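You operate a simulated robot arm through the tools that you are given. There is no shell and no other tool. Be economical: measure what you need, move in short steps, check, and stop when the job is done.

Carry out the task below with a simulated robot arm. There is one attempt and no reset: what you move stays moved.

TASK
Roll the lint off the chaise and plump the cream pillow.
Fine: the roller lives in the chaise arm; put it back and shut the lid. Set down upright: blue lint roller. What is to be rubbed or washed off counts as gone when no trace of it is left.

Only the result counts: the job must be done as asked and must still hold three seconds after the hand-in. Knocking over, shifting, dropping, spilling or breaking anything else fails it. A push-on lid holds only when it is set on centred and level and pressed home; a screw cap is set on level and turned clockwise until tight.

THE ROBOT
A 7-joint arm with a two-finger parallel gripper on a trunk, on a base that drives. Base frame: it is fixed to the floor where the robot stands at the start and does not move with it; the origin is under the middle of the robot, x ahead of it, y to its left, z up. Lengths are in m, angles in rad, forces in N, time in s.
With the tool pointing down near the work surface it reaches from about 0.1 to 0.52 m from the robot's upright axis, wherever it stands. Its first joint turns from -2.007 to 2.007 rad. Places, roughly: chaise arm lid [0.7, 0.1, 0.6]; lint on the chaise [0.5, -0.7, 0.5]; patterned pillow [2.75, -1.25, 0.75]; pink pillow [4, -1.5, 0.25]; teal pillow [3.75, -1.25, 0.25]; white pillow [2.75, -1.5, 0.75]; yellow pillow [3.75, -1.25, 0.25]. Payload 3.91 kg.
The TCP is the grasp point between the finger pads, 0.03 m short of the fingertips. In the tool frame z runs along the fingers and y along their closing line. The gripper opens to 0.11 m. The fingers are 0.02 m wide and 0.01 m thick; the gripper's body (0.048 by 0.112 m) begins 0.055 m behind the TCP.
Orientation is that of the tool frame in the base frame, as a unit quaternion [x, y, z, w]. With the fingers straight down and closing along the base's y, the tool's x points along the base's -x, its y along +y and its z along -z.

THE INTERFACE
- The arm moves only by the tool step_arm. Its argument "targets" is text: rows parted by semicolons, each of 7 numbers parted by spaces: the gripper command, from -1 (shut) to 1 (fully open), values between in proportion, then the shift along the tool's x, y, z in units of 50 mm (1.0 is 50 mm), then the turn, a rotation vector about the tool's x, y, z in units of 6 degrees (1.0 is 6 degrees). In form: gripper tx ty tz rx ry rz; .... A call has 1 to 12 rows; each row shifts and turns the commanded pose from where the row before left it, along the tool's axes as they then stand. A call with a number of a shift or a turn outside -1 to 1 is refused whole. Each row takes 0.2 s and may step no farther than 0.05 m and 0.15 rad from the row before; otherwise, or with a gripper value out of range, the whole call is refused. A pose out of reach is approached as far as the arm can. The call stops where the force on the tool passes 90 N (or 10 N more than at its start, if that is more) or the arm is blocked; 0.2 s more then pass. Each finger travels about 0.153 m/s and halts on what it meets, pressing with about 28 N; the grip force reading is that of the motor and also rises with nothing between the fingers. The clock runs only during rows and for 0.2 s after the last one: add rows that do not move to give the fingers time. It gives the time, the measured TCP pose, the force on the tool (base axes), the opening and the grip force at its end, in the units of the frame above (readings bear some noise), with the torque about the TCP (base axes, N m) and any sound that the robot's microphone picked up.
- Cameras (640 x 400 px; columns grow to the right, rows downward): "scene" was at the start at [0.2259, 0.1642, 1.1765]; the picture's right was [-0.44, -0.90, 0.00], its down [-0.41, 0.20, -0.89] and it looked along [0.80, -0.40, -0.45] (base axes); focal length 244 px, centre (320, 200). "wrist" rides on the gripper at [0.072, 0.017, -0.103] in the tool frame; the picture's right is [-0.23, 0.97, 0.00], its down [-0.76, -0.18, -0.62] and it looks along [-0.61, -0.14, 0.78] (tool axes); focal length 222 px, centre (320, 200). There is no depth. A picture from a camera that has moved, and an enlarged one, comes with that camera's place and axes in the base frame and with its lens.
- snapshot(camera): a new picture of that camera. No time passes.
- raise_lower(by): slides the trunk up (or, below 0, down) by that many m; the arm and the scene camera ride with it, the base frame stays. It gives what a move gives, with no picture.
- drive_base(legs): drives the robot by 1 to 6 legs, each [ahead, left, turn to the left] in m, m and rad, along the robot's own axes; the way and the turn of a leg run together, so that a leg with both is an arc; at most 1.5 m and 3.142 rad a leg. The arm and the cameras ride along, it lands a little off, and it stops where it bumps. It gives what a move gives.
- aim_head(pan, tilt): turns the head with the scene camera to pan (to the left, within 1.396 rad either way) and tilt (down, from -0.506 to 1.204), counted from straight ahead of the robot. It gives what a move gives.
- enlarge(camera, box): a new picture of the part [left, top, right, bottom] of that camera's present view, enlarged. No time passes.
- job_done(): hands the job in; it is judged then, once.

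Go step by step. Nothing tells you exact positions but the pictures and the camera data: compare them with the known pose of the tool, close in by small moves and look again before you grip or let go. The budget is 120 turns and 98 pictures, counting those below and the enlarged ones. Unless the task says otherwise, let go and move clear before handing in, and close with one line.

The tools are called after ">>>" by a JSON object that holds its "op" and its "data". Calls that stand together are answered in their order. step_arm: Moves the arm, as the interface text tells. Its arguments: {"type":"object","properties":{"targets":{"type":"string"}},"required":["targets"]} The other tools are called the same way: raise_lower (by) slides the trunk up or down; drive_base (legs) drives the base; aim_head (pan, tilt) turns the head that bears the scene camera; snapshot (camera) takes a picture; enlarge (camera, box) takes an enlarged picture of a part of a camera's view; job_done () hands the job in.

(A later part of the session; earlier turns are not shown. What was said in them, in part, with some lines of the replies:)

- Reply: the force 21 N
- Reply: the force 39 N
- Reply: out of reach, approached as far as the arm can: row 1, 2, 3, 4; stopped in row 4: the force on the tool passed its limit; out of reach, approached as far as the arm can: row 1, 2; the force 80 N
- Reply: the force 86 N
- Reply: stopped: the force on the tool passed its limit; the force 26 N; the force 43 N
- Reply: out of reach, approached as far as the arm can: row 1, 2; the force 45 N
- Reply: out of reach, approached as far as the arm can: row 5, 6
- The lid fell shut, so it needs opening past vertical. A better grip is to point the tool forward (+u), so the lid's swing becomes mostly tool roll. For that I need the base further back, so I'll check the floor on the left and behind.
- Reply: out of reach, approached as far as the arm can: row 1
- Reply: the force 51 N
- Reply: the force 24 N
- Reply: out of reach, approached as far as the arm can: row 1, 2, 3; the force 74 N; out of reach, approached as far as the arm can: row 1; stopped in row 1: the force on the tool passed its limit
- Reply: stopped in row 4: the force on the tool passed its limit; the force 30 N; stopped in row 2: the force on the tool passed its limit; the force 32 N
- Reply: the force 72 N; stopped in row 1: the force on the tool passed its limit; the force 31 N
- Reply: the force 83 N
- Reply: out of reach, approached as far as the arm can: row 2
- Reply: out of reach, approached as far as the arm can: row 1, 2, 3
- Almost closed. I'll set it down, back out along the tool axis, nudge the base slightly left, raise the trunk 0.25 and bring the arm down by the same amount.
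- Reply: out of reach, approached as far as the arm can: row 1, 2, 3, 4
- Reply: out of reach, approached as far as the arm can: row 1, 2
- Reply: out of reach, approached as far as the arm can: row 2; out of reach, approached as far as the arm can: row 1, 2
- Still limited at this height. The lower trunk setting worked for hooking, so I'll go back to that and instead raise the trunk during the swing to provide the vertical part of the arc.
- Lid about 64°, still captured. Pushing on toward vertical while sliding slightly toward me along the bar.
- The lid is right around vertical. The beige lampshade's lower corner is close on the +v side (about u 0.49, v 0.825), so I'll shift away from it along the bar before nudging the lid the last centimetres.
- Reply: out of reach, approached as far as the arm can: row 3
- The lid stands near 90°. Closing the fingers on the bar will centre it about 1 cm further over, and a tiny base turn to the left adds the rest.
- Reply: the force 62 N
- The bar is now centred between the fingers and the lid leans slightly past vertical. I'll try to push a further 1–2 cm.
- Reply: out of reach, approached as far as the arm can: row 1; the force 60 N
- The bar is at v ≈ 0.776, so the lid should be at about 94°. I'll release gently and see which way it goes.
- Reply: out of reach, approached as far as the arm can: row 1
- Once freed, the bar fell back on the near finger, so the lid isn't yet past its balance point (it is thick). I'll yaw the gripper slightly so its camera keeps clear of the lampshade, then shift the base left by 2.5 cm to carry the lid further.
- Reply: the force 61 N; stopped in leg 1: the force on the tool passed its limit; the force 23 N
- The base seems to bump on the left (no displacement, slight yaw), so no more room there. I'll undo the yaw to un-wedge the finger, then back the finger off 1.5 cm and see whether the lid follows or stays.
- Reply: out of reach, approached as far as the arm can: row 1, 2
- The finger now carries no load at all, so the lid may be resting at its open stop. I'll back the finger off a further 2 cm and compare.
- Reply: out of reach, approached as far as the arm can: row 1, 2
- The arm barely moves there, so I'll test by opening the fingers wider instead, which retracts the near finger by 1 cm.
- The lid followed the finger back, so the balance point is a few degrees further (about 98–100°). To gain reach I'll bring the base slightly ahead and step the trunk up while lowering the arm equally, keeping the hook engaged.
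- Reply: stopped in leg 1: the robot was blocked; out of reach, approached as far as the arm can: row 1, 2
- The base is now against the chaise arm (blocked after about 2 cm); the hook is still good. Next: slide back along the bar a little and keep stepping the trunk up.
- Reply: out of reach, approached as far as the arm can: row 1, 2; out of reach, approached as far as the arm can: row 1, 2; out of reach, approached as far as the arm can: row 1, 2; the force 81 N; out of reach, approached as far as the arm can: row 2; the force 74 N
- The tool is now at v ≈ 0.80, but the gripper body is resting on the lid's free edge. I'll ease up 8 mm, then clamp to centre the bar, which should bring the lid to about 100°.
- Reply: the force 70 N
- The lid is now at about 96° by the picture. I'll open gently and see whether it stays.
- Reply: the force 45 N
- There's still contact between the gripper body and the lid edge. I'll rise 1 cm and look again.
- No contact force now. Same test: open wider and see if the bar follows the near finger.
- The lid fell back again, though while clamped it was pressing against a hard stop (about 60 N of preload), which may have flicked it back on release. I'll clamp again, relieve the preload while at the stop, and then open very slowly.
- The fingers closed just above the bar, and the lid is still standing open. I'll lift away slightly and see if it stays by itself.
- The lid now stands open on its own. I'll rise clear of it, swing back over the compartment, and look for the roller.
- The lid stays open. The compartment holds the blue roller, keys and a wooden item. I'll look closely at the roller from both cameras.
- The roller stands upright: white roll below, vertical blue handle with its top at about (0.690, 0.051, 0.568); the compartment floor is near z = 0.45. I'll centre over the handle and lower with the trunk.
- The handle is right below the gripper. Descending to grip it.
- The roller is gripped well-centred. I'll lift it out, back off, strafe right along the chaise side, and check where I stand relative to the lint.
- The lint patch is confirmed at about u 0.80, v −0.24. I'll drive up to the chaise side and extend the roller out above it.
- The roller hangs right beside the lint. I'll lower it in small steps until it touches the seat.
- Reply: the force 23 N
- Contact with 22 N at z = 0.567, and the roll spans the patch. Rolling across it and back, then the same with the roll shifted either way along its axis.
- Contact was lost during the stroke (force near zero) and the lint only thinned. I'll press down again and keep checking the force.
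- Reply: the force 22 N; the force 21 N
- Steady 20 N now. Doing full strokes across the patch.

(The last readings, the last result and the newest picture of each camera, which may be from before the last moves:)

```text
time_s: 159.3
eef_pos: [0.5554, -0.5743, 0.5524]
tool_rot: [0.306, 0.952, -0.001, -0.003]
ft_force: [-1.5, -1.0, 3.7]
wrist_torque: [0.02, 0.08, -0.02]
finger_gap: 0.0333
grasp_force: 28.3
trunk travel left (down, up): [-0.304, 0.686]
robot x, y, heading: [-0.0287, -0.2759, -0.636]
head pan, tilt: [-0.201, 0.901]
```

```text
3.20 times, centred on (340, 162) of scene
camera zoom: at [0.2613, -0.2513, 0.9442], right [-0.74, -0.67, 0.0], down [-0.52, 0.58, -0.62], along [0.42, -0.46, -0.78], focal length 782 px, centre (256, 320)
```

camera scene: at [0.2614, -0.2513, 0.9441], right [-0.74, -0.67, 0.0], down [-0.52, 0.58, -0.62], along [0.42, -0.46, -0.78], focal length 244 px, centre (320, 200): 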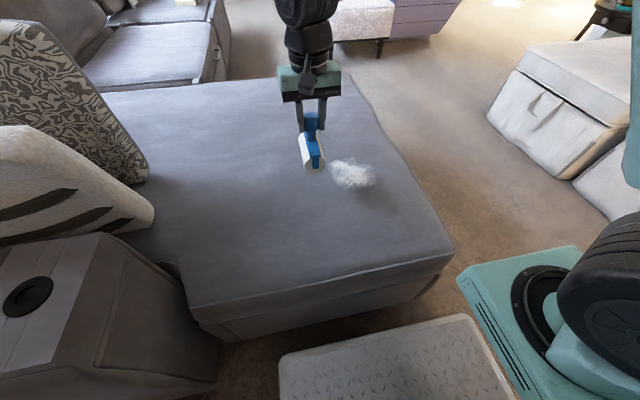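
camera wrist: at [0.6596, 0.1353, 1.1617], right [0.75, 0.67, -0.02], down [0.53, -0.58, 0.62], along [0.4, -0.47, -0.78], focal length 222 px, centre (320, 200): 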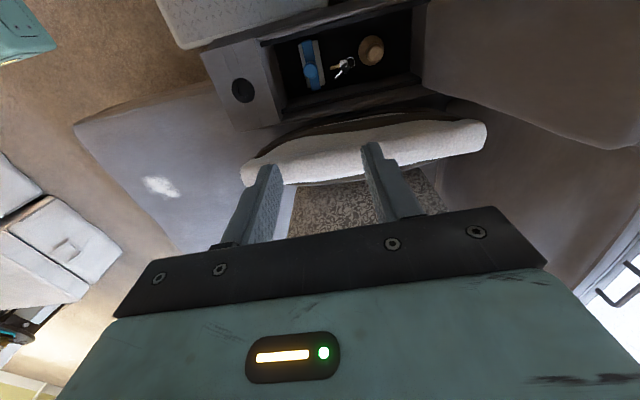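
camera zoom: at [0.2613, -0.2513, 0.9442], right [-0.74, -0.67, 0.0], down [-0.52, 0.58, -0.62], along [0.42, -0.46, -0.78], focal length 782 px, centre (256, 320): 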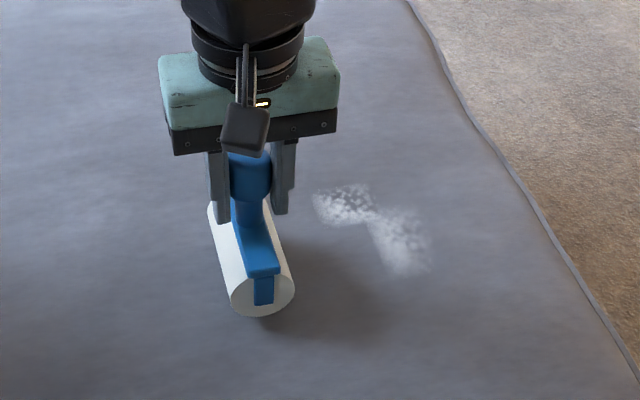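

Good progress: the remaining lint is at the far side (u ≈ 0.85) and toward the foot (v ≈ −0.28), where the seat dips slightly. I'll move out and press more toward the foot end.

>>> {"op": "step_arm", "data": {"targets": "-1 -0.6 0 0 0 0 0; -1 -0.5 0 0.06 0 0 0; -1 0 -0.4 0.06 0 0 0; -1 0 -0.4 0.02 0 0 0; -1 0 -0.4 0.03 0 0 0; -1 0 -0.4 0.03 0 0 0; -1 0 -0.4 0.03 0 0 0; -1 0 0 0 0 0 0"}}

>>> {"op": "step_arm", "data": {"targets": "-1 0 -0.4 0.03 0 0 0; -1 0 -0.4 0.03 0 0 0; -1 0 -0.4 0.03 0 0 0; -1 0 0 0 0 0 0"}}

>>> {"op": "step_arm", "data": {"targets": "-1 0 0.4 0 0 0 0; -1 0 0.4 0 0 0 0; -1 0 0.4 0 0 0 0; -1 0 0.4 -0.02 0 0 0; -1 0 0.4 -0.02 0 0 0; -1 0 0.4 -0.02 0 0 0; -1 0 0.4 0 0 0 0; -1 0 0.4 0 0 0 0; -1 0 0 0 0 0 0"}}

>>> {"op": "enlarge", "data": {"camera": "scene", "box": [240, 100, 440, 225]}}

```text
time_s: 161.1
eef_pos: [0.5437, -0.6872, 0.5437]
tool_rot: [0.304, 0.953, -0.003, -0.001]
ft_force: [9.8, 14.0, 45.4]
wrist_torque: [0.83, -0.23, -0.01]
finger_gap: 0.0328
grasp_force: 27.9
trunk travel left (down, up): [-0.304, 0.686]
robot x, y, heading: [-0.0281, -0.2744, -0.636]
head pan, tilt: [-0.201, 0.901]
```

```text
time_s: 162.1
eef_pos: [0.5099, -0.7366, 0.5425]
tool_rot: [0.303, 0.953, -0.002, 0.003]
ft_force: [15.3, 22.1, 73.5]
wrist_torque: [1.5, -0.17, -0.07]
finger_gap: 0.0328
grasp_force: 27.9
trunk travel left (down, up): [-0.304, 0.686]
robot x, y, heading: [-0.0264, -0.2759, -0.635]
head pan, tilt: [-0.201, 0.901]
```

```text
time_s: 164.1
eef_pos: [0.6017, -0.6053, 0.5414]
tool_rot: [0.304, 0.953, -0.001, -0.001]
ft_force: [-7.1, -11.7, 46.2]
wrist_torque: [-0.6, -0.01, -0.09]
finger_gap: 0.0329
grasp_force: 28.0
trunk travel left (down, up): [-0.304, 0.686]
robot x, y, heading: [-0.0308, -0.2759, -0.639]
head pan, tilt: [-0.201, 0.901]
```

```text
3.20 times, centred on (340, 162) of scene
camera zoom: at [0.2603, -0.2509, 0.9446], right [-0.74, -0.67, 0.0], down [-0.52, 0.58, -0.62], along [0.42, -0.46, -0.78], focal length 782 px, centre (256, 320)
```

zoom: 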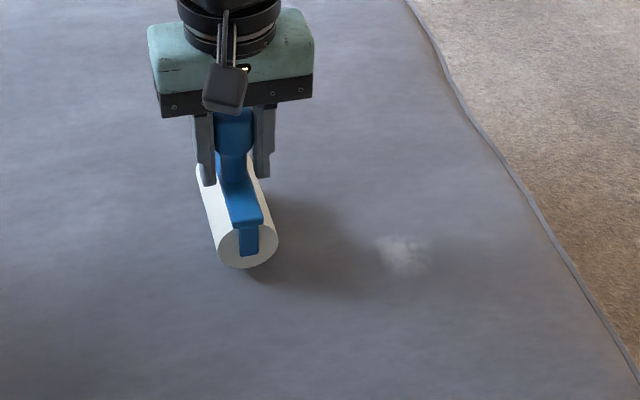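

Only a faint spot is left near u 0.785, v −0.27. Passes centred there.

>>> {"op": "step_arm", "data": {"targets": "-1 0.4 0 -0.06 0 0 0; -1 0.4 0 0 0 0 0; -1 0 -0.4 0 0 0 0; -1 0 -0.4 0 0 0 0; -1 0 -0.4 0.02 0 0 0; -1 0 -0.4 0.02 0 0 0; -1 0 -0.4 0.02 0 0 0; -1 0 -0.4 0.02 0 0 0; -1 0 -0.4 0.02 0 0 0; -1 0 0 0 0 0 0"}}

>>> {"op": "step_arm", "data": {"targets": "-1 0.3 0.4 0 0 0 0; -1 0.2 0.4 0 0 0 0; -1 0 0.4 0 0 0 0; -1 0 0.4 0 0 0 0; -1 0 0.4 -0.02 0 0 0; -1 0 0.4 -0.02 0 0 0; -1 0 -0.4 0 0 0 0; -1 0 -0.4 0 0 0 0; -1 0 -0.4 0.02 0 0 0; -1 0 -0.4 0.02 0 0 0; -1 0 -0.4 0.02 0 0 0; -1 0 -0.4 0.02 0 0 0"}}

>>> {"op": "step_arm", "data": {"targets": "-1 -0.3 0.4 0 0 0 0; -1 -0.2 0.4 0 0 0 0; -1 0 0.4 0 0 0 0; -1 0 0.4 0 0 0 0; -1 0 0.4 -0.02 0 0 0; -1 0 0.4 -0.02 0 0 0; -1 0 0.4 -0.02 0 0 0; -1 0 0.4 -0.02 0 0 0; -1 0 0.4 -0.2 0 0 0; -1 0 0.4 -0.8 0 0 0; -1 0 0.4 -0.8 0 0 0; -1 0 0 0 0 0 0"}}

>>> {"op": "enlarge", "data": {"camera": "scene", "box": [240, 100, 440, 225]}}

```text
time_s: 166.3
eef_pos: [0.4889, -0.6954, 0.5403]
tool_rot: [0.304, 0.953, -0.002, 0.0]
ft_force: [11.9, 20.3, 63.4]
wrist_torque: [1.37, -0.13, -0.07]
finger_gap: 0.033
grasp_force: 27.8
trunk travel left (down, up): [-0.304, 0.686]
robot x, y, heading: [-0.0291, -0.2757, -0.639]
head pan, tilt: [-0.201, 0.901]
```

```text
time_s: 168.9
eef_pos: [0.4701, -0.6814, 0.5415]
tool_rot: [0.304, 0.953, -0.002, 0.003]
ft_force: [15.9, 24.1, 80.6]
wrist_torque: [1.86, -0.09, -0.47]
finger_gap: 0.033
grasp_force: 28.2
trunk travel left (down, up): [-0.304, 0.686]
robot x, y, heading: [-0.0304, -0.2749, -0.637]
head pan, tilt: [-0.201, 0.901]
```

```text
time_s: 169.2
eef_pos: [0.4708, -0.6814, 0.5416]
tool_rot: [0.304, 0.953, -0.004, -0.003]
ft_force: [-11.5, 6.0, 51.5]
wrist_torque: [0.79, 0.62, 0.1]
finger_gap: 0.0324
grasp_force: 28.5
trunk travel left (down, up): [-0.304, 0.686]
robot x, y, heading: [-0.0271, -0.2725, -0.641]
head pan, tilt: [-0.201, 0.901]
stopped in row 1: the force on the tool passed its limit (the readings are from after the stop); the commanded pose is now the measured one
```

```text
3.20 times, centred on (340, 162) of scene
camera zoom: at [0.2599, -0.2504, 0.9439], right [-0.74, -0.67, 0.0], down [-0.52, 0.58, -0.62], along [0.42, -0.46, -0.78], focal length 782 px, centre (256, 320)
```

zoom: 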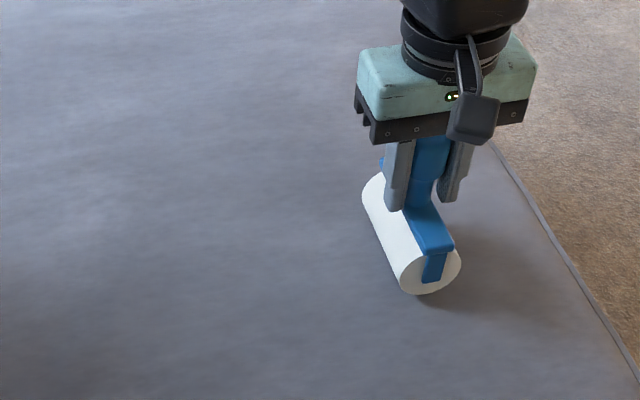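

Clean wherever visible. I'll ease the pressure, roll back over it once more, lift off and inspect.

>>> {"op": "step_arm", "data": {"targets": "-1 0 0 -0.06 0 0 0; -1 0 0.4 0 0 0 0; -1 0 0.4 0 0 0 0; -1 0 0.4 0 0 0 0; -1 0 0.4 -0.02 0 0 0; -1 0 0.4 -0.1 0 0 0; -1 0 0.4 -0.8 0 0 0; -1 0 0.4 -0.8 0 0 0; -1 0 0 0 0 0 0"}}

>>> {"op": "enlarge", "data": {"camera": "scene", "box": [260, 110, 420, 210]}}

```text
time_s: 171.2
eef_pos: [0.5507, -0.5684, 0.6269]
tool_rot: [0.304, 0.953, -0.004, -0.005]
ft_force: [0.4, -0.2, -1.1]
wrist_torque: [0.02, 0.04, 0.02]
finger_gap: 0.0329
grasp_force: 28.5
trunk travel left (down, up): [-0.304, 0.686]
robot x, y, heading: [-0.0286, -0.2756, -0.636]
head pan, tilt: [-0.201, 0.901]
```

```text
4.00 times, centred on (340, 160) of scene
camera zoom: at [0.2612, -0.2513, 0.9441], right [-0.74, -0.67, 0.0], down [-0.52, 0.58, -0.62], along [0.42, -0.46, -0.78], focal length 978 px, centre (240, 360)
```

zoom: 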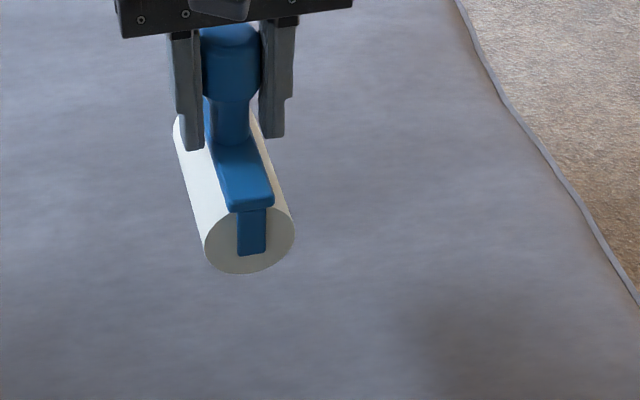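

The chaise is clean; only a soft shadow remains. Now back to the compartment: raise, retract the arm, and drive the reverse path.

>>> {"op": "raise_lower", "data": {"by": 0.32}}

>>> {"op": "step_arm", "data": {"targets": "-1 0.8 0.58 0 0 0 0; -1 0.8 0.58 0 0 0 0; -1 0.8 0.58 0 0 0 0; -1 0.8 0.58 0 0 0 0; -1 0.8 0.58 0 0 0 0; -1 0 0 0 -0.05 0 0"}}

>>> {"op": "drive_base", "data": {"legs": [[-0.15, 0, 0], [0, 0.45, 0.012], [0.1, 0, 0]]}}

>>> {"op": "aim_head", "data": {"pan": 0.15, "tilt": 0.9}}

>>> {"op": "snapshot", "data": {"camera": "scene"}}

```text
time_s: 174.3
eef_pos: [0.5522, -0.5689, 0.9466]
tool_rot: [0.304, 0.953, -0.004, -0.005]
ft_force: [0.0, 0.7, -1.6]
wrist_torque: [-0.04, -0.01, -0.01]
finger_gap: 0.033
grasp_force: 28.0
trunk travel left (down, up): [-0.624, 0.366]
robot x, y, heading: [-0.0299, -0.2715, -0.641]
head pan, tilt: [-0.201, 0.901]
```

```text
time_s: 175.8
eef_pos: [0.4728, -0.3336, 0.947]
tool_rot: [0.304, 0.953, -0.001, -0.005]
ft_force: [-0.3, -0.2, -1.0]
wrist_torque: [0.01, 0.01, -0.04]
finger_gap: 0.0328
grasp_force: 28.4
trunk travel left (down, up): [-0.624, 0.366]
robot x, y, heading: [-0.0312, -0.2748, -0.639]
head pan, tilt: [-0.201, 0.901]
```

```text
time_s: 180.2
eef_pos: [0.6975, 0.0624, 0.9463]
tool_rot: [0.301, 0.954, -0.002, -0.005]
ft_force: [-0.1, 0.0, -1.0]
wrist_torque: [0.03, -0.03, -0.03]
finger_gap: 0.0331
grasp_force: 28.0
trunk travel left (down, up): [-0.624, 0.366]
robot x, y, heading: [0.1934, 0.1164, -0.635]
head pan, tilt: [-0.201, 0.901]
```

```text
time_s: 181.0
eef_pos: [0.6965, 0.0619, 0.9457]
tool_rot: [0.302, 0.953, -0.001, -0.004]
ft_force: [0.8, -0.4, -1.1]
wrist_torque: [-0.03, -0.01, 0.01]
finger_gap: 0.0328
grasp_force: 27.9
trunk travel left (down, up): [-0.624, 0.366]
robot x, y, heading: [0.1972, 0.119, -0.632]
head pan, tilt: [0.15, 0.901]
```

```text
10 pictures are left
camera scene: at [0.5013, 0.1647, 1.2641], right [-0.46, -0.89, 0.0], down [-0.69, 0.36, -0.62], along [0.55, -0.29, -0.78], focal length 244 px, centre (320, 200)
```

scene: 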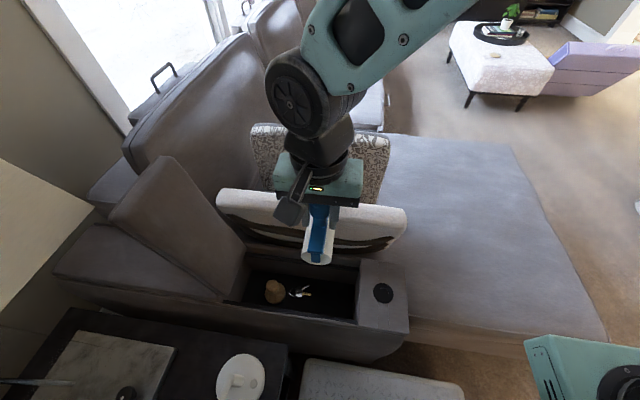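

Lid still open, and the roller is at u 0.531, v 0.455 – right above its place. Lowering by trunk, then gently to the floor of the compartment.

>>> {"op": "raise_lower", "data": {"by": -0.37}}

>>> {"op": "step_arm", "data": {"targets": "-1 0 0 0.25 0 0 0; -1 0 0 0.25 0 0 0; -1 0 0 0 0 0 0"}}

>>> {"op": "step_arm", "data": {"targets": "-1 0 0 0.1 0 0 0; -1 0 0 0 0 0 0"}}

```text
time_s: 184.6
eef_pos: [0.6979, 0.0628, 0.5767]
tool_rot: [0.302, 0.953, -0.001, -0.005]
ft_force: [-0.3, 1.0, -0.5]
wrist_torque: [0.02, 0.06, 0.02]
finger_gap: 0.033
grasp_force: 28.1
trunk travel left (down, up): [-0.254, 0.736]
robot x, y, heading: [0.198, 0.1148, -0.626]
head pan, tilt: [0.15, 0.901]
```

```text
time_s: 185.4
eef_pos: [0.6969, 0.062, 0.5516]
tool_rot: [0.302, 0.953, -0.001, -0.005]
ft_force: [-0.2, 0.2, -0.9]
wrist_torque: [-0.01, -0.01, 0.01]
finger_gap: 0.0328
grasp_force: 28.3
trunk travel left (down, up): [-0.254, 0.736]
robot x, y, heading: [0.1959, 0.1199, -0.635]
head pan, tilt: [0.15, 0.901]
```

```text
time_s: 186.0
eef_pos: [0.698, 0.0615, 0.5456]
tool_rot: [0.301, 0.954, -0.002, -0.005]
ft_force: [0.0, -0.4, -2.1]
wrist_torque: [0.02, 0.0, 0.02]
finger_gap: 0.0326
grasp_force: 27.8
trunk travel left (down, up): [-0.254, 0.736]
robot x, y, heading: [0.1959, 0.1184, -0.631]
head pan, tilt: [0.15, 0.901]
```

>>> {"op": "step_arm", "data": {"targets": "-1 0 0 0.08 0 0 0; -1 0 0 0 0 0 0"}}

>>> {"op": "step_arm", "data": {"targets": "-1 0 0 0.06 0 0 0; -1 0 0 0 0 0 0"}}

```text
time_s: 186.6
eef_pos: [0.6968, 0.0622, 0.5422]
tool_rot: [0.301, 0.954, -0.001, -0.004]
ft_force: [0.2, 0.6, -0.5]
wrist_torque: [0.0, -0.01, -0.01]
finger_gap: 0.0328
grasp_force: 27.9
trunk travel left (down, up): [-0.254, 0.736]
robot x, y, heading: [0.1984, 0.114, -0.629]
head pan, tilt: [0.15, 0.901]
```

```text
time_s: 187.2
eef_pos: [0.6978, 0.0621, 0.5402]
tool_rot: [0.301, 0.953, -0.001, -0.005]
ft_force: [-0.4, -0.3, -1.0]
wrist_torque: [0.02, -0.03, 0.0]
finger_gap: 0.033
grasp_force: 27.8
trunk travel left (down, up): [-0.254, 0.736]
robot x, y, heading: [0.198, 0.1155, -0.631]
head pan, tilt: [0.15, 0.901]
```

No contact yet; continuing in small steps.

>>> {"op": "step_arm", "data": {"targets": "-1 0 0 0.06 0 0 0; -1 0 0 0 0 0 0"}}

>>> {"op": "step_arm", "data": {"targets": "-1 0 0 0.05 0 0 0; -1 0 0 0 0 0 0"}}

>>> {"op": "step_arm", "data": {"targets": "-1 0 0 0.05 0 0 0; -1 0 0 0 0 0 0"}}

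>>> {"op": "enlarge", "data": {"camera": "scene", "box": [200, 100, 440, 250]}}

```text
time_s: 187.8
eef_pos: [0.6975, 0.0615, 0.5374]
tool_rot: [0.302, 0.953, 0.0, -0.004]
ft_force: [-4.0, -1.8, 14.1]
wrist_torque: [-0.02, -0.11, 0.03]
finger_gap: 0.0328
grasp_force: 28.1
trunk travel left (down, up): [-0.254, 0.736]
robot x, y, heading: [0.1963, 0.1163, -0.633]
head pan, tilt: [0.15, 0.901]
```

```text
time_s: 188.4
eef_pos: [0.6968, 0.062, 0.5379]
tool_rot: [0.301, 0.954, 0.0, -0.003]
ft_force: [-12.6, -7.1, 58.6]
wrist_torque: [-0.29, 0.49, -0.05]
finger_gap: 0.0328
grasp_force: 27.5
trunk travel left (down, up): [-0.254, 0.736]
robot x, y, heading: [0.1956, 0.1186, -0.63]
head pan, tilt: [0.15, 0.901]
```

```text
time_s: 188.9
eef_pos: [0.6976, 0.0626, 0.5372]
tool_rot: [0.301, 0.954, 0.0, -0.001]
ft_force: [-15.6, -4.6, 47.8]
wrist_torque: [-0.33, 0.77, -0.01]
finger_gap: 0.0326
grasp_force: 28.0
trunk travel left (down, up): [-0.254, 0.736]
robot x, y, heading: [0.1942, 0.1139, -0.632]
head pan, tilt: [0.15, 0.901]
stopped in row 2: the force on the tool passed its limit (the readings are from after the stop); the commanded pose is now the measured one
```

```text
2.67 times, centred on (320, 175) of scene
camera zoom: at [0.5, 0.1646, 0.8941], right [-0.46, -0.89, 0.0], down [-0.69, 0.36, -0.62], along [0.55, -0.29, -0.78], focal length 652 px, centre (320, 267)
```

zoom: 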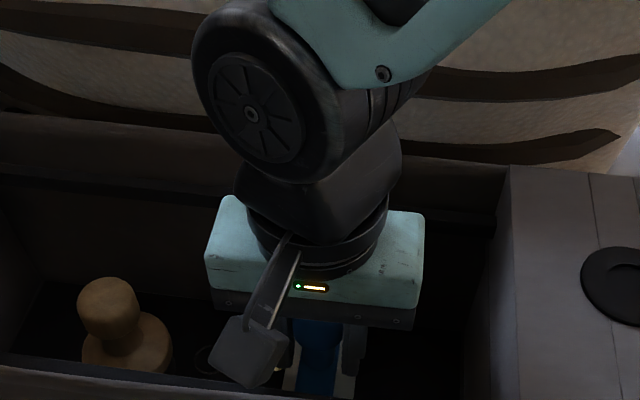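

The force acts right under the handle, so the roller stands on the compartment floor. Easing off, opening, and lifting away straight up.

>>> {"op": "step_arm", "data": {"targets": "-1 0 0 -0.04 0 0 0; -0.7 0 0 0 0 0 0; -0.2 0 0 0 0 0 0; 0.1 0 0 0 0 0 0; 0.1 0 0 0 0 0 0; 0.1 0 0 -0.3 0 0 0; 0.1 0 0 -0.5 0 0 0; 0.1 0 0 -0.5 0 0 0; 0.1 0 0 0 0 0 0"}}

>>> {"op": "raise_lower", "data": {"by": 0.35}}

>>> {"op": "enlarge", "data": {"camera": "scene", "box": [100, 150, 440, 362]}}

```text
time_s: 190.9
eef_pos: [0.6979, 0.0611, 0.6014]
tool_rot: [0.301, 0.953, 0.0, -0.003]
ft_force: [0.4, -0.7, 0.1]
wrist_torque: [0.04, -0.01, 0.01]
finger_gap: 0.0605
grasp_force: 0.1
trunk travel left (down, up): [-0.254, 0.736]
robot x, y, heading: [0.1941, 0.1177, -0.628]
head pan, tilt: [0.15, 0.901]
```

```text
time_s: 194.3
eef_pos: [0.6976, 0.0631, 0.9504]
tool_rot: [0.301, 0.954, 0.001, -0.002]
ft_force: [0.2, 0.4, 0.1]
wrist_torque: [0.01, 0.01, 0.01]
finger_gap: 0.0605
grasp_force: 0.0
trunk travel left (down, up): [-0.604, 0.386]
robot x, y, heading: [0.1977, 0.1187, -0.631]
head pan, tilt: [0.15, 0.901]
```

```text
1.88 times, centred on (270, 256) of scene
camera zoom: at [0.5012, 0.1647, 1.2441], right [-0.46, -0.89, 0.0], down [-0.69, 0.36, -0.62], along [0.55, -0.29, -0.78], focal length 460 px, centre (414, 95)
```

zoom: 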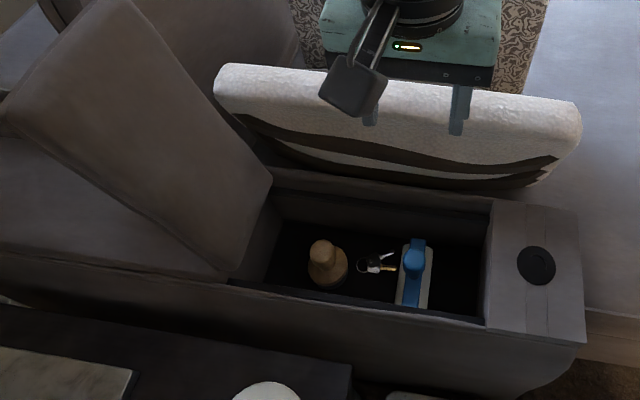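

The roller stands upright in its compartment. Now the lid: I'll straddle its free edge from above with wide-open fingers, so one finger pushes it over and the other supports it on the way down. First I'll move above the edge and look.

>>> {"op": "raise_lower", "data": {"by": 0.13}}

>>> {"op": "step_arm", "data": {"targets": "1 -0.1 0.85 0 0 0 0; 1 -0.1 0.85 0 0 0 0; 1 -0.1 0.85 0 0 0 0; 1 -0.1 0.85 0 0 0 0; 1 -0.1 0.85 0 0 0 0; 1 -0.1 0.85 0 0 0 0; 1 0 0.85 0 0 0 0; 1 0 0 0 0 0 0"}}

>>> {"op": "snapshot", "data": {"camera": "wrist"}}

```text
time_s: 195.9
eef_pos: [0.6972, 0.0625, 1.0819]
tool_rot: [0.302, 0.953, 0.0, -0.003]
ft_force: [0.5, -0.2, 0.6]
wrist_torque: [-0.02, 0.04, 0.02]
finger_gap: 0.0605
grasp_force: 0.1
trunk travel left (down, up): [-0.734, 0.256]
robot x, y, heading: [0.1949, 0.122, -0.632]
head pan, tilt: [0.15, 0.901]
```

```text
time_s: 197.7
eef_pos: [0.8924, 0.2863, 1.0809]
tool_rot: [0.301, 0.954, 0.0, -0.003]
ft_force: [0.0, -0.7, 0.1]
wrist_torque: [0.0, -0.02, 0.0]
finger_gap: 0.11
grasp_force: 0.2
trunk travel left (down, up): [-0.734, 0.256]
robot x, y, heading: [0.1935, 0.1182, -0.634]
head pan, tilt: [0.15, 0.901]
```

```text
7 pictures are left
camera wrist: at [0.8427, 0.343, 1.1826], right [0.75, 0.67, 0.0], down [0.53, -0.58, 0.62], along [0.41, -0.46, -0.79], focal length 222 px, centre (320, 200)
```

wrist: 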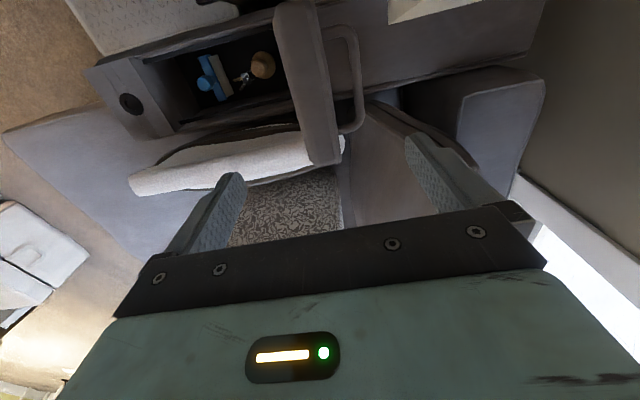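

The open fingers are centred above the lid's free edge (v ≈ 0.752). I'll lower over it, snug the gap, then swing it over with the tool rotating along.

>>> {"op": "raise_lower", "data": {"by": -0.093}}

>>> {"op": "step_arm", "data": {"targets": "0.5 0 0 0 0 0 0; 0.1 0 0 0 0 0 0; 0 0 0 0 0 0 0; 0 0 0 0 0 0 0"}}

>>> {"op": "step_arm", "data": {"targets": "0 0 -0.778 -0.056 -1 0 0; 0 0 -0.778 -0.056 -1 0 0; 0 0 -0.778 -0.056 -1 0 0; 0 0 0 0 0 0 0"}}

>>> {"op": "snapshot", "data": {"camera": "wrist"}}

```text
time_s: 198.9
eef_pos: [0.8932, 0.2876, 0.9864]
tool_rot: [0.302, 0.953, 0.001, -0.002]
ft_force: [0.1, -0.5, -0.8]
wrist_torque: [0.0, 0.02, 0.0]
finger_gap: 0.11
grasp_force: 0.0
trunk travel left (down, up): [-0.641, 0.349]
robot x, y, heading: [0.1957, 0.1176, -0.637]
head pan, tilt: [0.15, 0.901]
```

```text
time_s: 199.9
eef_pos: [0.8924, 0.2874, 0.987]
tool_rot: [0.302, 0.953, 0.001, -0.002]
ft_force: [-0.9, 0.2, 0.6]
wrist_torque: [-0.02, 0.01, 0.01]
finger_gap: 0.0549
grasp_force: 0.1
trunk travel left (down, up): [-0.641, 0.349]
robot x, y, heading: [0.1956, 0.1195, -0.633]
head pan, tilt: [0.15, 0.901]
```

```text
time_s: 200.9
eef_pos: [0.8272, 0.1917, 0.9845]
tool_rot: [0.299, 0.941, 0.15, 0.045]
ft_force: [0.0, -0.8, -0.6]
wrist_torque: [0.0, 0.02, 0.0]
finger_gap: 0.0551
grasp_force: 0.0
trunk travel left (down, up): [-0.641, 0.349]
robot x, y, heading: [0.1977, 0.1137, -0.629]
head pan, tilt: [0.15, 0.901]
```

```text
6 pictures are left
camera wrist: at [0.7573, 0.2195, 1.0877], right [0.72, 0.63, 0.3], down [0.42, -0.74, 0.53], along [0.56, -0.26, -0.79], focal length 222 px, centre (320, 200)
```

wrist: 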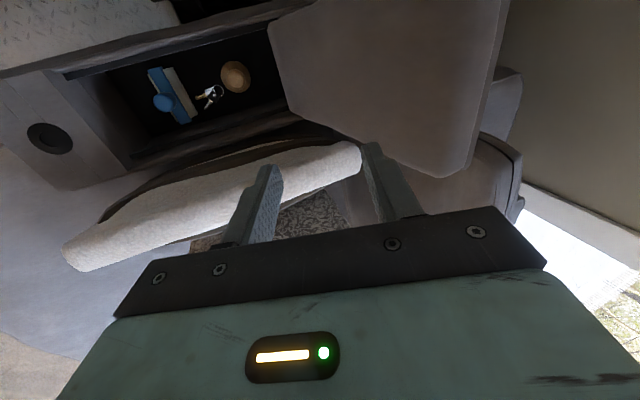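

The fingers passed just above the edge (it is at about z 0.957), and the lid is untouched. I'll go back, open fully, centre at v 0.765 to straddle both lid and bar, and dip 3 cm lower.

>>> {"op": "step_arm", "data": {"targets": "1 0 0 -0.7 0 0 0; 1 0 0.77 0.136 1 0 0; 1 0 0.77 0.136 1 0 0; 1 0 0.77 0.136 1 0 0; 1 0 0 0 0 0 0"}}

```text
time_s: 202.1
eef_pos: [0.8866, 0.2791, 1.0189]
tool_rot: [0.301, 0.954, 0.0, -0.002]
ft_force: [0.0, 0.6, 0.3]
wrist_torque: [-0.03, -0.01, -0.04]
finger_gap: 0.1101
grasp_force: 0.1
trunk travel left (down, up): [-0.641, 0.349]
robot x, y, heading: [0.1934, 0.1166, -0.633]
head pan, tilt: [0.15, 0.901]
```

>>> {"op": "step_arm", "data": {"targets": "1 0 0.46 0 0 0 0; 1 0 0 0.5 0 0 0; 1 0 0 0.4 0 0 0; 1 0 0 0.36 0 0 0; 1 0 0 0 0 0 0"}}

>>> {"op": "snapshot", "data": {"camera": "wrist"}}

```text
time_s: 203.3
eef_pos: [0.8891, 0.2856, 0.9551]
tool_rot: [0.301, 0.954, 0.0, -0.002]
ft_force: [-1.0, 0.1, 0.2]
wrist_torque: [0.0, 0.0, 0.01]
finger_gap: 0.1102
grasp_force: 0.0
out of reach, approached as far as the arm can: row 1
trunk travel left (down, up): [-0.641, 0.349]
robot x, y, heading: [0.1935, 0.1214, -0.629]
head pan, tilt: [0.15, 0.901]
```

```text
5 pictures are left
camera wrist: at [0.839, 0.3406, 1.0586], right [0.75, 0.67, 0.0], down [0.52, -0.58, 0.62], along [0.41, -0.46, -0.79], focal length 222 px, centre (320, 200)
```

wrist: 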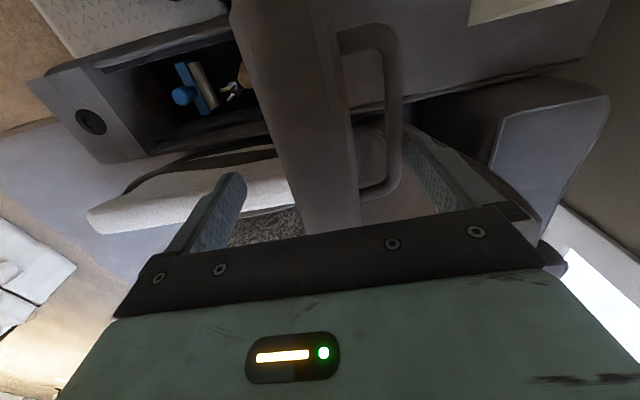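

Now lid and bar are both between the fingers. Snugging slightly and swinging it over.

>>> {"op": "step_arm", "data": {"targets": "0.7 0 0 0 0 0 0; 0.6 0 -0.36 -0.03 -0.5 0 0; 0.5 0 -0.36 -0.03 -0.5 0 0; 0.5 0 -0.36 -0.03 -0.5 0 0; 0.5 0 -0.36 -0.03 -0.5 0 0; 0.5 0 -0.36 -0.03 -0.5 0 0; 0.5 0 -0.36 -0.03 -0.5 0 0; 0.5 0 0 0 0 0 0"}}

>>> {"op": "snapshot", "data": {"camera": "wrist"}}

```text
time_s: 205.1
eef_pos: [0.8274, 0.197, 0.95]
tool_rot: [0.299, 0.941, 0.15, 0.044]
ft_force: [-0.5, -0.9, 0.9]
wrist_torque: [-0.02, 0.0, -0.01]
finger_gap: 0.0825
grasp_force: 0.3
trunk travel left (down, up): [-0.641, 0.349]
robot x, y, heading: [0.1993, 0.1179, -0.632]
head pan, tilt: [0.15, 0.901]
```

```text
4 pictures are left
camera wrist: at [0.7582, 0.2263, 1.0535], right [0.72, 0.63, 0.3], down [0.42, -0.74, 0.53], along [0.55, -0.26, -0.79], focal length 222 px, centre (320, 200)
```

wrist: 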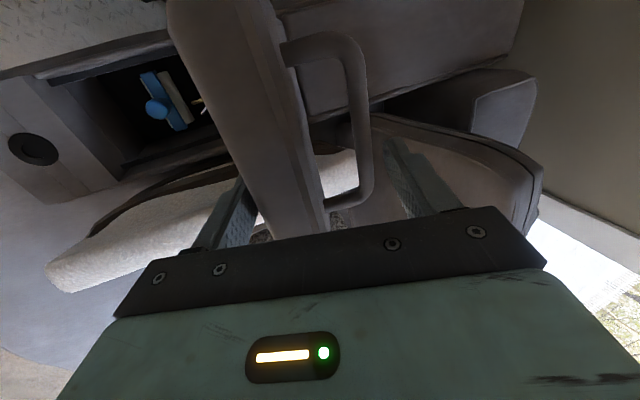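

The lid is caged and now leaning on the near finger. Continuing the descent.

>>> {"op": "step_arm", "data": {"targets": "0.5 0 -0.36 -0.025 -0.5 0 0; 0.5 0 -0.36 -0.025 -0.5 0 0; 0.5 0 -0.36 -0.025 -0.5 0 0; 0.5 0 -0.36 -0.025 -0.5 0 0; 0.5 0 -0.36 -0.025 -0.5 0 0; 0.5 0 -0.36 -0.025 -0.5 0 0; 0.5 0 -0.36 -0.025 -0.5 0 0; 0.5 0 -0.36 -0.025 -0.5 0 0; 0.5 0 -0.36 -0.025 -0.5 0 0; 0.5 0 -0.36 -0.025 -0.5 0 0; 0.5 0 0 0 0 0 0"}}

```text
time_s: 207.5
eef_pos: [0.7365, 0.0663, 0.8684]
tool_rot: [0.276, 0.871, 0.389, 0.12]
ft_force: [0.0, 0.5, -0.6]
wrist_torque: [0.02, 0.02, 0.01]
finger_gap: 0.0827
grasp_force: 0.1
trunk travel left (down, up): [-0.641, 0.349]
robot x, y, heading: [0.1953, 0.1166, -0.636]
head pan, tilt: [0.15, 0.901]
```

Lid near 50° and following. Now finishing with the trunk descending in steps and the arm giving way toward the front.

>>> {"op": "raise_lower", "data": {"by": -0.036}}

>>> {"op": "step_arm", "data": {"targets": "0.5 0 -0.235 -0.26 0 0 0; 0.5 0 -0.235 -0.26 0 0 0; 0.5 0 0 0 0 0 0"}}

>>> {"op": "raise_lower", "data": {"by": -0.038}}

>>> {"op": "step_arm", "data": {"targets": "0.5 0 -0.185 -0.205 0 0 0; 0.5 0 -0.185 -0.205 0 0 0; 0.5 0 0 0 0 0 0"}}

>>> {"op": "raise_lower", "data": {"by": -0.042}}

>>> {"op": "step_arm", "data": {"targets": "0.5 0 -0.29 -0.33 0 0 0; 0.5 0 0 0 0 0 0"}}

>>> {"op": "snapshot", "data": {"camera": "wrist"}}

```text
time_s: 208.3
eef_pos: [0.7378, 0.0663, 0.8318]
tool_rot: [0.277, 0.87, 0.389, 0.121]
ft_force: [-0.3, -0.1, -1.1]
wrist_torque: [0.02, 0.03, 0.0]
finger_gap: 0.0831
grasp_force: 0.5
trunk travel left (down, up): [-0.605, 0.385]
robot x, y, heading: [0.1951, 0.1154, -0.638]
head pan, tilt: [0.15, 0.901]
```

```text
time_s: 209.1
eef_pos: [0.7162, 0.0381, 0.8307]
tool_rot: [0.276, 0.871, 0.387, 0.12]
ft_force: [0.1, -1.3, -0.5]
wrist_torque: [0.05, -0.02, 0.01]
finger_gap: 0.0831
grasp_force: 0.1
trunk travel left (down, up): [-0.605, 0.385]
robot x, y, heading: [0.1988, 0.1185, -0.632]
head pan, tilt: [0.15, 0.901]
```

```text
time_s: 210.0
eef_pos: [0.717, 0.0364, 0.795]
tool_rot: [0.277, 0.87, 0.389, 0.12]
ft_force: [-0.5, 0.2, -0.5]
wrist_torque: [0.06, -0.02, -0.05]
finger_gap: 0.083
grasp_force: 0.4
trunk travel left (down, up): [-0.567, 0.423]
robot x, y, heading: [0.1959, 0.1165, -0.635]
head pan, tilt: [0.15, 0.901]
```

```text
time_s: 210.8
eef_pos: [0.7022, 0.0142, 0.7953]
tool_rot: [0.277, 0.871, 0.388, 0.121]
ft_force: [0.8, -1.1, -1.5]
wrist_torque: [-0.02, -0.05, -0.02]
finger_gap: 0.0828
grasp_force: 0.3
trunk travel left (down, up): [-0.567, 0.423]
robot x, y, heading: [0.1965, 0.1172, -0.631]
head pan, tilt: [0.15, 0.901]
```

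```text
time_s: 211.6
eef_pos: [0.7024, 0.0147, 0.7542]
tool_rot: [0.276, 0.871, 0.389, 0.12]
ft_force: [-0.3, -0.3, -0.8]
wrist_torque: [0.04, -0.03, -0.01]
finger_gap: 0.083
grasp_force: 0.3
trunk travel left (down, up): [-0.525, 0.465]
robot x, y, heading: [0.1976, 0.1206, -0.637]
head pan, tilt: [0.15, 0.901]
```

```text
time_s: 212.2
eef_pos: [0.6883, -0.0046, 0.7528]
tool_rot: [0.277, 0.871, 0.388, 0.12]
ft_force: [0.3, -0.3, -0.2]
wrist_torque: [0.04, -0.01, 0.01]
finger_gap: 0.0827
grasp_force: 0.7
trunk travel left (down, up): [-0.525, 0.465]
robot x, y, heading: [0.195, 0.1209, -0.634]
head pan, tilt: [0.15, 0.901]
```

```text
3 pictures are left
camera wrist: at [0.5917, -0.0163, 0.8342], right [0.56, 0.4, 0.72], down [0.29, -0.91, 0.28], along [0.77, 0.05, -0.63], focal length 222 px, centre (320, 200)
```

wrist: 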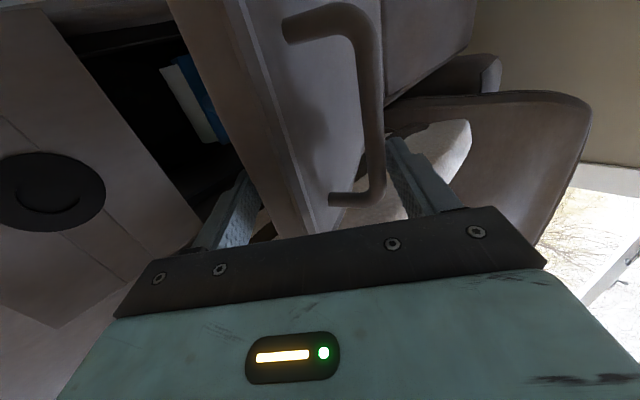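

The lid is on the near finger at about 25°. One more step down, then withdraw horizontally so it drops only the last few centimetres.

>>> {"op": "raise_lower", "data": {"by": -0.045}}

>>> {"op": "step_arm", "data": {"targets": "0.5 0 -0.21 -0.24 0 0 0; 0.5 0 0 0 0 0 0"}}

>>> {"op": "raise_lower", "data": {"by": -0.015}}

>>> {"op": "step_arm", "data": {"targets": "0.5 0 -0.5 -0.55 0 0 0; 0.5 0 -0.5 -0.6 0 0 0; 0.5 0 0 -0.9 0 0 0; 0.5 0 0 -0.9 0 0 0; 0.5 0 0 0 0 0 0"}}

>>> {"op": "raise_lower", "data": {"by": 0.25}}

>>> {"op": "aim_head", "data": {"pan": 0.1, "tilt": 0.85}}

>>> {"op": "snapshot", "data": {"camera": "scene"}}

```text
time_s: 213.1
eef_pos: [0.6898, -0.0037, 0.707]
tool_rot: [0.276, 0.871, 0.389, 0.12]
ft_force: [0.1, -0.3, -0.6]
wrist_torque: [0.0, -0.01, 0.0]
finger_gap: 0.083
grasp_force: 0.2
trunk travel left (down, up): [-0.48, 0.51]
robot x, y, heading: [0.1964, 0.1185, -0.631]
head pan, tilt: [0.15, 0.901]
```

```text
time_s: 213.7
eef_pos: [0.6801, -0.0171, 0.7076]
tool_rot: [0.276, 0.871, 0.389, 0.12]
ft_force: [0.7, -0.1, 0.4]
wrist_torque: [0.0, -0.02, 0.02]
finger_gap: 0.0829
grasp_force: 0.2
trunk travel left (down, up): [-0.48, 0.51]
robot x, y, heading: [0.1965, 0.1222, -0.63]
head pan, tilt: [0.15, 0.901]
```

```text
time_s: 214.3
eef_pos: [0.6782, -0.0172, 0.6931]
tool_rot: [0.277, 0.87, 0.389, 0.12]
ft_force: [-0.8, -1.7, -2.0]
wrist_torque: [-0.03, 0.0, 0.0]
finger_gap: 0.0833
grasp_force: 0.7
trunk travel left (down, up): [-0.465, 0.525]
robot x, y, heading: [0.1992, 0.1181, -0.63]
head pan, tilt: [0.15, 0.901]
```

```text
time_s: 215.5
eef_pos: [0.6216, -0.1466, 0.7514]
tool_rot: [0.276, 0.871, 0.388, 0.119]
ft_force: [-0.7, 0.0, -0.6]
wrist_torque: [0.0, 0.0, -0.03]
finger_gap: 0.0825
grasp_force: 0.0
out of reach, approached as far as the arm can: row 2, 3, 4
trunk travel left (down, up): [-0.465, 0.525]
robot x, y, heading: [0.1996, 0.1198, -0.631]
head pan, tilt: [0.15, 0.901]
```

```text
time_s: 218.1
eef_pos: [0.6215, -0.1456, 1.0011]
tool_rot: [0.276, 0.871, 0.389, 0.119]
ft_force: [0.0, -0.6, 0.1]
wrist_torque: [0.02, 0.01, -0.02]
finger_gap: 0.0827
grasp_force: 0.1
trunk travel left (down, up): [-0.715, 0.275]
robot x, y, heading: [0.1969, 0.121, -0.632]
head pan, tilt: [0.15, 0.901]
```

```text
time_s: 218.7
eef_pos: [0.6207, -0.1454, 1.0014]
tool_rot: [0.275, 0.871, 0.389, 0.119]
ft_force: [-0.2, 0.3, 0.7]
wrist_torque: [-0.01, 0.01, 0.02]
finger_gap: 0.0824
grasp_force: 0.1
trunk travel left (down, up): [-0.715, 0.275]
robot x, y, heading: [0.1992, 0.1203, -0.633]
head pan, tilt: [0.099, 0.85]
```

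```text
2 pictures are left
camera scene: at [0.5016, 0.1599, 1.359], right [-0.51, -0.86, 0.0], down [-0.65, 0.38, -0.66], along [0.57, -0.33, -0.75], focal length 244 px, centre (320, 200)
```

scene: 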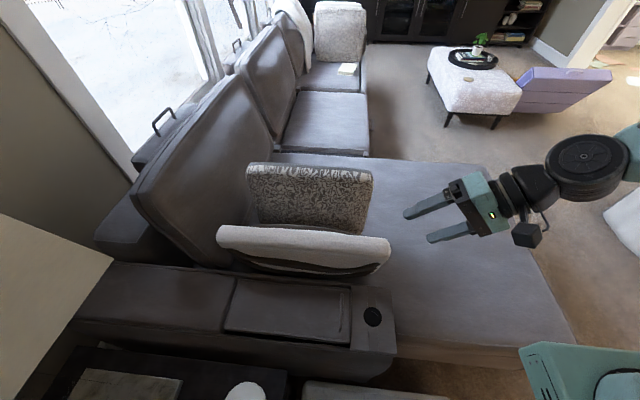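

The lid is shut with the roller inside. Last task: the cream striped pillow, whose top runs at about u 0.69, z 0.75, from v 0.26 to 0.76. I'll point the tool down, turn it to close across the pillow's thickness, and move above it.

>>> {"op": "step_arm", "data": {"targets": "1 0 0 0 1 0 0; 1 0 0 0 1 0 0; 1 0 0 0 1 0 0; 1 0 0 0 1 0 0; 1 0 0 0 1 0 0; 1 0 0 0 1 0 0; 1 0 0 0 1 0 0; 1 0 0 0 1 0 0; 1 0 0 0 0 0 0"}}

>>> {"op": "step_arm", "data": {"targets": "1 0 0 0 0 0 -1; 1 0 0 0 0 0 -1; 1 0 0 0 0 0 -1; 1 0 0 0 0 0 -1; 1 0 0 0 0 0 -1; 1 0 0 0 0 0 -1; 1 0 0 0 0 0 -1; 1 0 0 0 0 0 -1; 1 0 0 0 0 0 -1; 1 0 0 0 0 0 -1; 1 0 0 0 0 0 -1; 1 0 0 0 0 0 -1"}}

>>> {"op": "step_arm", "data": {"targets": "1 0 0 0 0 0 -1; 1 0 0 0 0 0 -1; 1 0 0 0 0 0 -1; 1 0 0 0 0 0 0"}}

```text
time_s: 220.7
eef_pos: [0.6211, -0.1457, 0.9999]
tool_rot: [0.301, 0.954, 0.0, -0.004]
ft_force: [-0.4, 0.5, -0.1]
wrist_torque: [-0.01, -0.01, 0.01]
finger_gap: 0.1099
grasp_force: 0.0
trunk travel left (down, up): [-0.715, 0.275]
robot x, y, heading: [0.1981, 0.1201, -0.632]
head pan, tilt: [0.099, 0.85]
```

```text
time_s: 223.3
eef_pos: [0.6218, -0.1458, 1.0009]
tool_rot: [-0.318, 0.948, 0.003, -0.002]
ft_force: [-0.3, -0.3, 0.2]
wrist_torque: [0.01, 0.01, -0.01]
finger_gap: 0.11
grasp_force: 0.1
trunk travel left (down, up): [-0.715, 0.275]
robot x, y, heading: [0.1974, 0.1174, -0.633]
head pan, tilt: [0.099, 0.85]
```

```text
time_s: 224.3
eef_pos: [0.6213, -0.1447, 0.9999]
tool_rot: [-0.462, 0.887, 0.003, -0.002]
ft_force: [-0.7, 1.4, -0.6]
wrist_torque: [-0.03, 0.01, 0.02]
finger_gap: 0.1098
grasp_force: 0.1
trunk travel left (down, up): [-0.715, 0.275]
robot x, y, heading: [0.2, 0.1153, -0.629]
head pan, tilt: [0.099, 0.85]
```

>>> {"op": "step_arm", "data": {"targets": "1 -0.71 -0.4 0 0 0 0; 1 -0.71 -0.4 0 0 0 0; 1 -0.71 -0.4 0 0 0 0; 1 -0.71 -0.4 0 0 0 0; 1 -0.71 -0.4 0 0 0 0; 1 0 0 0 0 0 0"}}

>>> {"op": "raise_lower", "data": {"by": -0.18}}

>>> {"op": "snapshot", "data": {"camera": "wrist"}}

```text
time_s: 225.7
eef_pos: [0.8062, -0.0572, 0.9989]
tool_rot: [-0.461, 0.887, 0.002, -0.002]
ft_force: [0.1, 0.4, -1.2]
wrist_torque: [-0.01, 0.01, -0.04]
finger_gap: 0.11
grasp_force: 0.1
trunk travel left (down, up): [-0.715, 0.275]
robot x, y, heading: [0.2004, 0.1192, -0.627]
head pan, tilt: [0.099, 0.85]
```

```text
time_s: 227.7
eef_pos: [0.8055, -0.0571, 0.8196]
tool_rot: [-0.462, 0.887, 0.003, -0.002]
ft_force: [0.3, 0.0, -1.0]
wrist_torque: [-0.01, -0.02, 0.0]
finger_gap: 0.1102
grasp_force: 0.1
trunk travel left (down, up): [-0.535, 0.455]
robot x, y, heading: [0.1981, 0.118, -0.633]
head pan, tilt: [0.099, 0.85]
```

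```text
1 pictures are left
camera wrist: at [0.7496, -0.1073, 0.9216], right [-0.67, 0.74, 0.01], down [0.59, 0.52, 0.62], along [0.46, 0.42, -0.78], focal length 222 px, centre (320, 200)
```

wrist: 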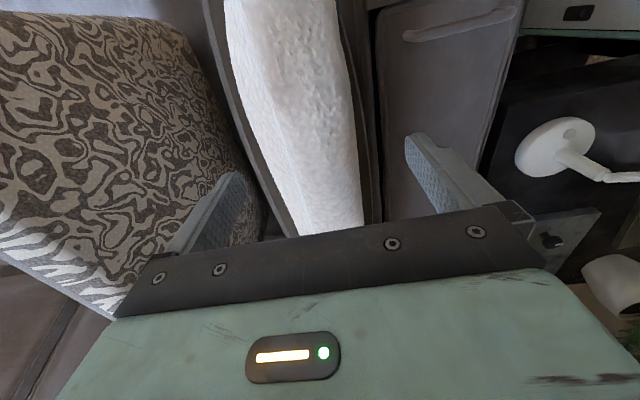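

The pillow lies between the fingers, with its centre about 1 cm further out. I'll shift, lower over the top edge and squeeze it gently.

>>> {"op": "step_arm", "data": {"targets": "1 0 -0.24 0 0 0 0; 1 0 0 0.5 0 0 0; 1 0 0 0.4 0 0 0; 1 0 0 0 0 0 0"}}

>>> {"op": "step_arm", "data": {"targets": "1 0 0 0.4 0 0 0; 1 0 0 0.2 0 0 0; 1 0 0 0 0 0 0"}}

>>> {"op": "step_arm", "data": {"targets": "0.3 0 0 0 0 0 0; -0.3 0 0 0 0 0 0; -1 0 0 0 0 0 0; -1 0 0 0 0 0 0; -1 0 0 0 0 0 0"}}

```text
time_s: 228.7
eef_pos: [0.8143, -0.0662, 0.7743]
tool_rot: [-0.462, 0.887, 0.002, -0.003]
ft_force: [0.9, 0.0, -0.1]
wrist_torque: [-0.01, -0.04, 0.01]
finger_gap: 0.1102
grasp_force: 0.1
trunk travel left (down, up): [-0.535, 0.455]
robot x, y, heading: [0.1949, 0.1188, -0.628]
head pan, tilt: [0.099, 0.85]
```

```text
time_s: 229.5
eef_pos: [0.8152, -0.0647, 0.7439]
tool_rot: [-0.462, 0.887, 0.003, -0.001]
ft_force: [-0.1, -0.1, 0.0]
wrist_torque: [-0.01, 0.01, 0.0]
finger_gap: 0.1103
grasp_force: 0.0
trunk travel left (down, up): [-0.535, 0.455]
robot x, y, heading: [0.1955, 0.1178, -0.635]
head pan, tilt: [0.099, 0.85]
```

```text
time_s: 230.7
eef_pos: [0.8147, -0.0658, 0.7452]
tool_rot: [-0.463, 0.887, 0.002, -0.001]
ft_force: [1.8, -5.7, 24.1]
wrist_torque: [-1.56, -2.16, -0.73]
finger_gap: 0.0811
grasp_force: 27.9
trunk travel left (down, up): [-0.535, 0.455]
robot x, y, heading: [0.198, 0.1145, -0.63]
head pan, tilt: [0.099, 0.85]
```

It's squeezed with about 28 N. I'll release and squeeze again a few times.

>>> {"op": "step_arm", "data": {"targets": "0.6 0 0 0 0 0 0; 1 0 0 0 0 0 0; 1 0 0 0 0 0 0; -1 0 0 0 0 0 0; -1 0 0 0 0 0 0; -1 0 0 0 0 0 0; 0.6 0 0 0 0 0 0; 1 0 0 0 0 0 0; 1 0 0 0 0 0 0; -1 0 0 0 0 0 0; -1 0 0 0 0 0 0; -1 0 0 0 0 0 0"}}

>>> {"op": "step_arm", "data": {"targets": "1 0 0 0 0 0 0; 1 0 0 0 0 0 0; 1 0 0 -0.5 0 0 0; 1 -0.6 0 0 0 0 0; 1 -0.6 0 0 0 0 0; 1 0 0 0.5 0 0 0; -1 0 0 0 0 0 0; -1 0 0 0 0 0 0; -1 0 0 0 0 0 0; 1 0 0 0 0 0 0; 1 0 0 0 0 0 0; 1 0 0 -0.8 0 0 0"}}

```text
time_s: 233.3
eef_pos: [0.8135, -0.0644, 0.7449]
tool_rot: [-0.462, 0.887, 0.003, -0.002]
ft_force: [-1.1, -1.4, 35.8]
wrist_torque: [-0.84, -1.11, -0.45]
finger_gap: 0.0813
grasp_force: 28.0
trunk travel left (down, up): [-0.535, 0.455]
robot x, y, heading: [0.1976, 0.1146, -0.637]
head pan, tilt: [0.099, 0.85]
```

```text
time_s: 235.9
eef_pos: [0.8473, -0.0138, 0.782]
tool_rot: [-0.462, 0.887, 0.003, -0.003]
ft_force: [-0.3, -0.9, 0.0]
wrist_torque: [0.03, 0.04, 0.0]
finger_gap: 0.1099
grasp_force: 0.0
trunk travel left (down, up): [-0.535, 0.455]
robot x, y, heading: [0.1979, 0.1205, -0.63]
head pan, tilt: [0.099, 0.85]
```

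Now a couple of light pats on the top edge with the fingers closed.

>>> {"op": "step_arm", "data": {"targets": "1 0 0 -0.6 0 0 0; -1 0 0 0 0 0 0; -1 0 0 0 0 0 0; -1 0 0 0 0 0 0; -1 0 0 0.4 0 0 0; -1 0 0 0.15 0 0 0; -1 0 0 0 0 0 0"}}

>>> {"op": "step_arm", "data": {"targets": "-1 0 0 0.15 0 0 0; -1 0 0 0.15 0 0 0; -1 0 0 0 0 0 0"}}

```text
time_s: 237.5
eef_pos: [0.8488, -0.0152, 0.7933]
tool_rot: [-0.462, 0.887, 0.001, 0.003]
ft_force: [-14.5, -8.1, 66.8]
wrist_torque: [-0.72, -0.01, -0.18]
finger_gap: 0.0
grasp_force: 28.0
trunk travel left (down, up): [-0.535, 0.455]
robot x, y, heading: [0.1988, 0.119, -0.63]
head pan, tilt: [0.099, 0.85]
```

```text
time_s: 237.9
eef_pos: [0.8522, -0.0168, 0.7935]
tool_rot: [-0.461, 0.888, -0.003, 0.006]
ft_force: [-11.5, -9.5, 41.8]
wrist_torque: [-0.61, 0.12, -0.19]
finger_gap: 0.0
grasp_force: 28.2
trunk travel left (down, up): [-0.535, 0.455]
robot x, y, heading: [0.1974, 0.1174, -0.627]
head pan, tilt: [0.099, 0.85]
stopped in row 1: the force on the tool passed its limit (the readings are from after the stop); the commanded pose is now the measured one
```

It has been pressed firmly on top. One more light pat, then I'll lift clear and check the whole scene with the last picture.

>>> {"op": "step_arm", "data": {"targets": "-1 0 0 -0.5 0 0 0; -1 0 0 0 0 0 0; -1 0 0 0.45 0 0 0; -1 0 0 0 0 0 0; -1 0 0 -0.6 0 0 0; -1 0 0 -0.8 0 0 0; 0 0 0 -0.8 0 0 0; 0 0 0 0 0 0 0"}}

>>> {"op": "raise_lower", "data": {"by": 0.2}}

>>> {"op": "step_arm", "data": {"targets": "0 0.8 0.5 0 0 0 0; 0 0.8 0.5 0 0 0 0; 0 0.8 0.5 0 0 0 0; 0 0.8 0.5 0 0 0 0; 0 0.8 0.5 0 0 0 0; 0 0.8 0.5 0 0 0 0; 0 0 0 0 0 0 0"}}

>>> {"op": "snapshot", "data": {"camera": "scene"}}

```text
time_s: 239.7
eef_pos: [0.8534, -0.0157, 0.9026]
tool_rot: [-0.46, 0.888, 0.0, 0.003]
ft_force: [-0.8, 0.3, 0.0]
wrist_torque: [0.0, 0.0, 0.0]
finger_gap: 0.0551
grasp_force: 0.1
trunk travel left (down, up): [-0.535, 0.455]
robot x, y, heading: [0.199, 0.1185, -0.636]
head pan, tilt: [0.099, 0.85]
```

```text
time_s: 241.8
eef_pos: [0.8523, -0.016, 1.1019]
tool_rot: [-0.461, 0.887, 0.0, 0.004]
ft_force: [-0.7, 0.3, 1.7]
wrist_torque: [-0.01, 0.0, -0.02]
finger_gap: 0.0552
grasp_force: 0.1
trunk travel left (down, up): [-0.735, 0.255]
robot x, y, heading: [0.1971, 0.1203, -0.637]
head pan, tilt: [0.099, 0.85]
```

```text
time_s: 243.4
eef_pos: [0.5903, -0.1272, 1.0987]
tool_rot: [-0.462, 0.887, -0.001, 0.004]
ft_force: [1.0, -0.6, -0.5]
wrist_torque: [0.0, 0.01, 0.01]
finger_gap: 0.0548
grasp_force: 0.0
trunk travel left (down, up): [-0.735, 0.255]
robot x, y, heading: [0.194, 0.1177, -0.63]
head pan, tilt: [0.099, 0.85]
```

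```text
0 pictures are left
camera scene: at [0.5015, 0.1598, 1.379], right [-0.51, -0.86, 0.0], down [-0.65, 0.38, -0.66], along [0.57, -0.34, -0.75], focal length 244 px, centre (320, 200)
```

scene: 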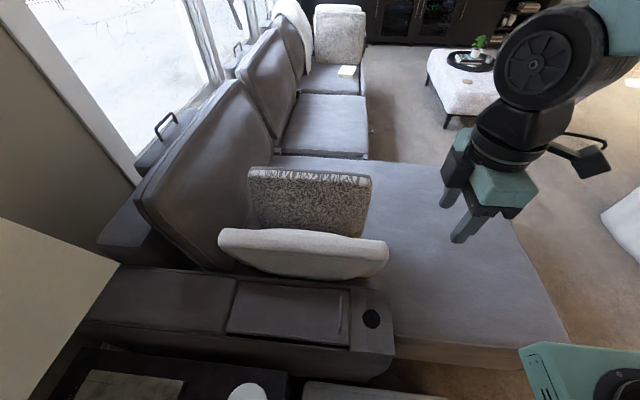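

The pillow's dark creases are gone, the chaise looks clean, and the lid is shut over the roller. Everything is clear, so I'm handing in.

>>> {"op": "job_done", "data": {}}

```text
The job is handed in.
```

The lint is rolled off the chaise, and the cream pillow is plumped, with its dark creases gone. The roller stands upright back in the chaise arm with the lid shut. On the way there the lid dropped shut once from about 20° open, and the base touched the chaise arm once and possibly the side table. I saw nothing knocked over or out of place in the pictures.
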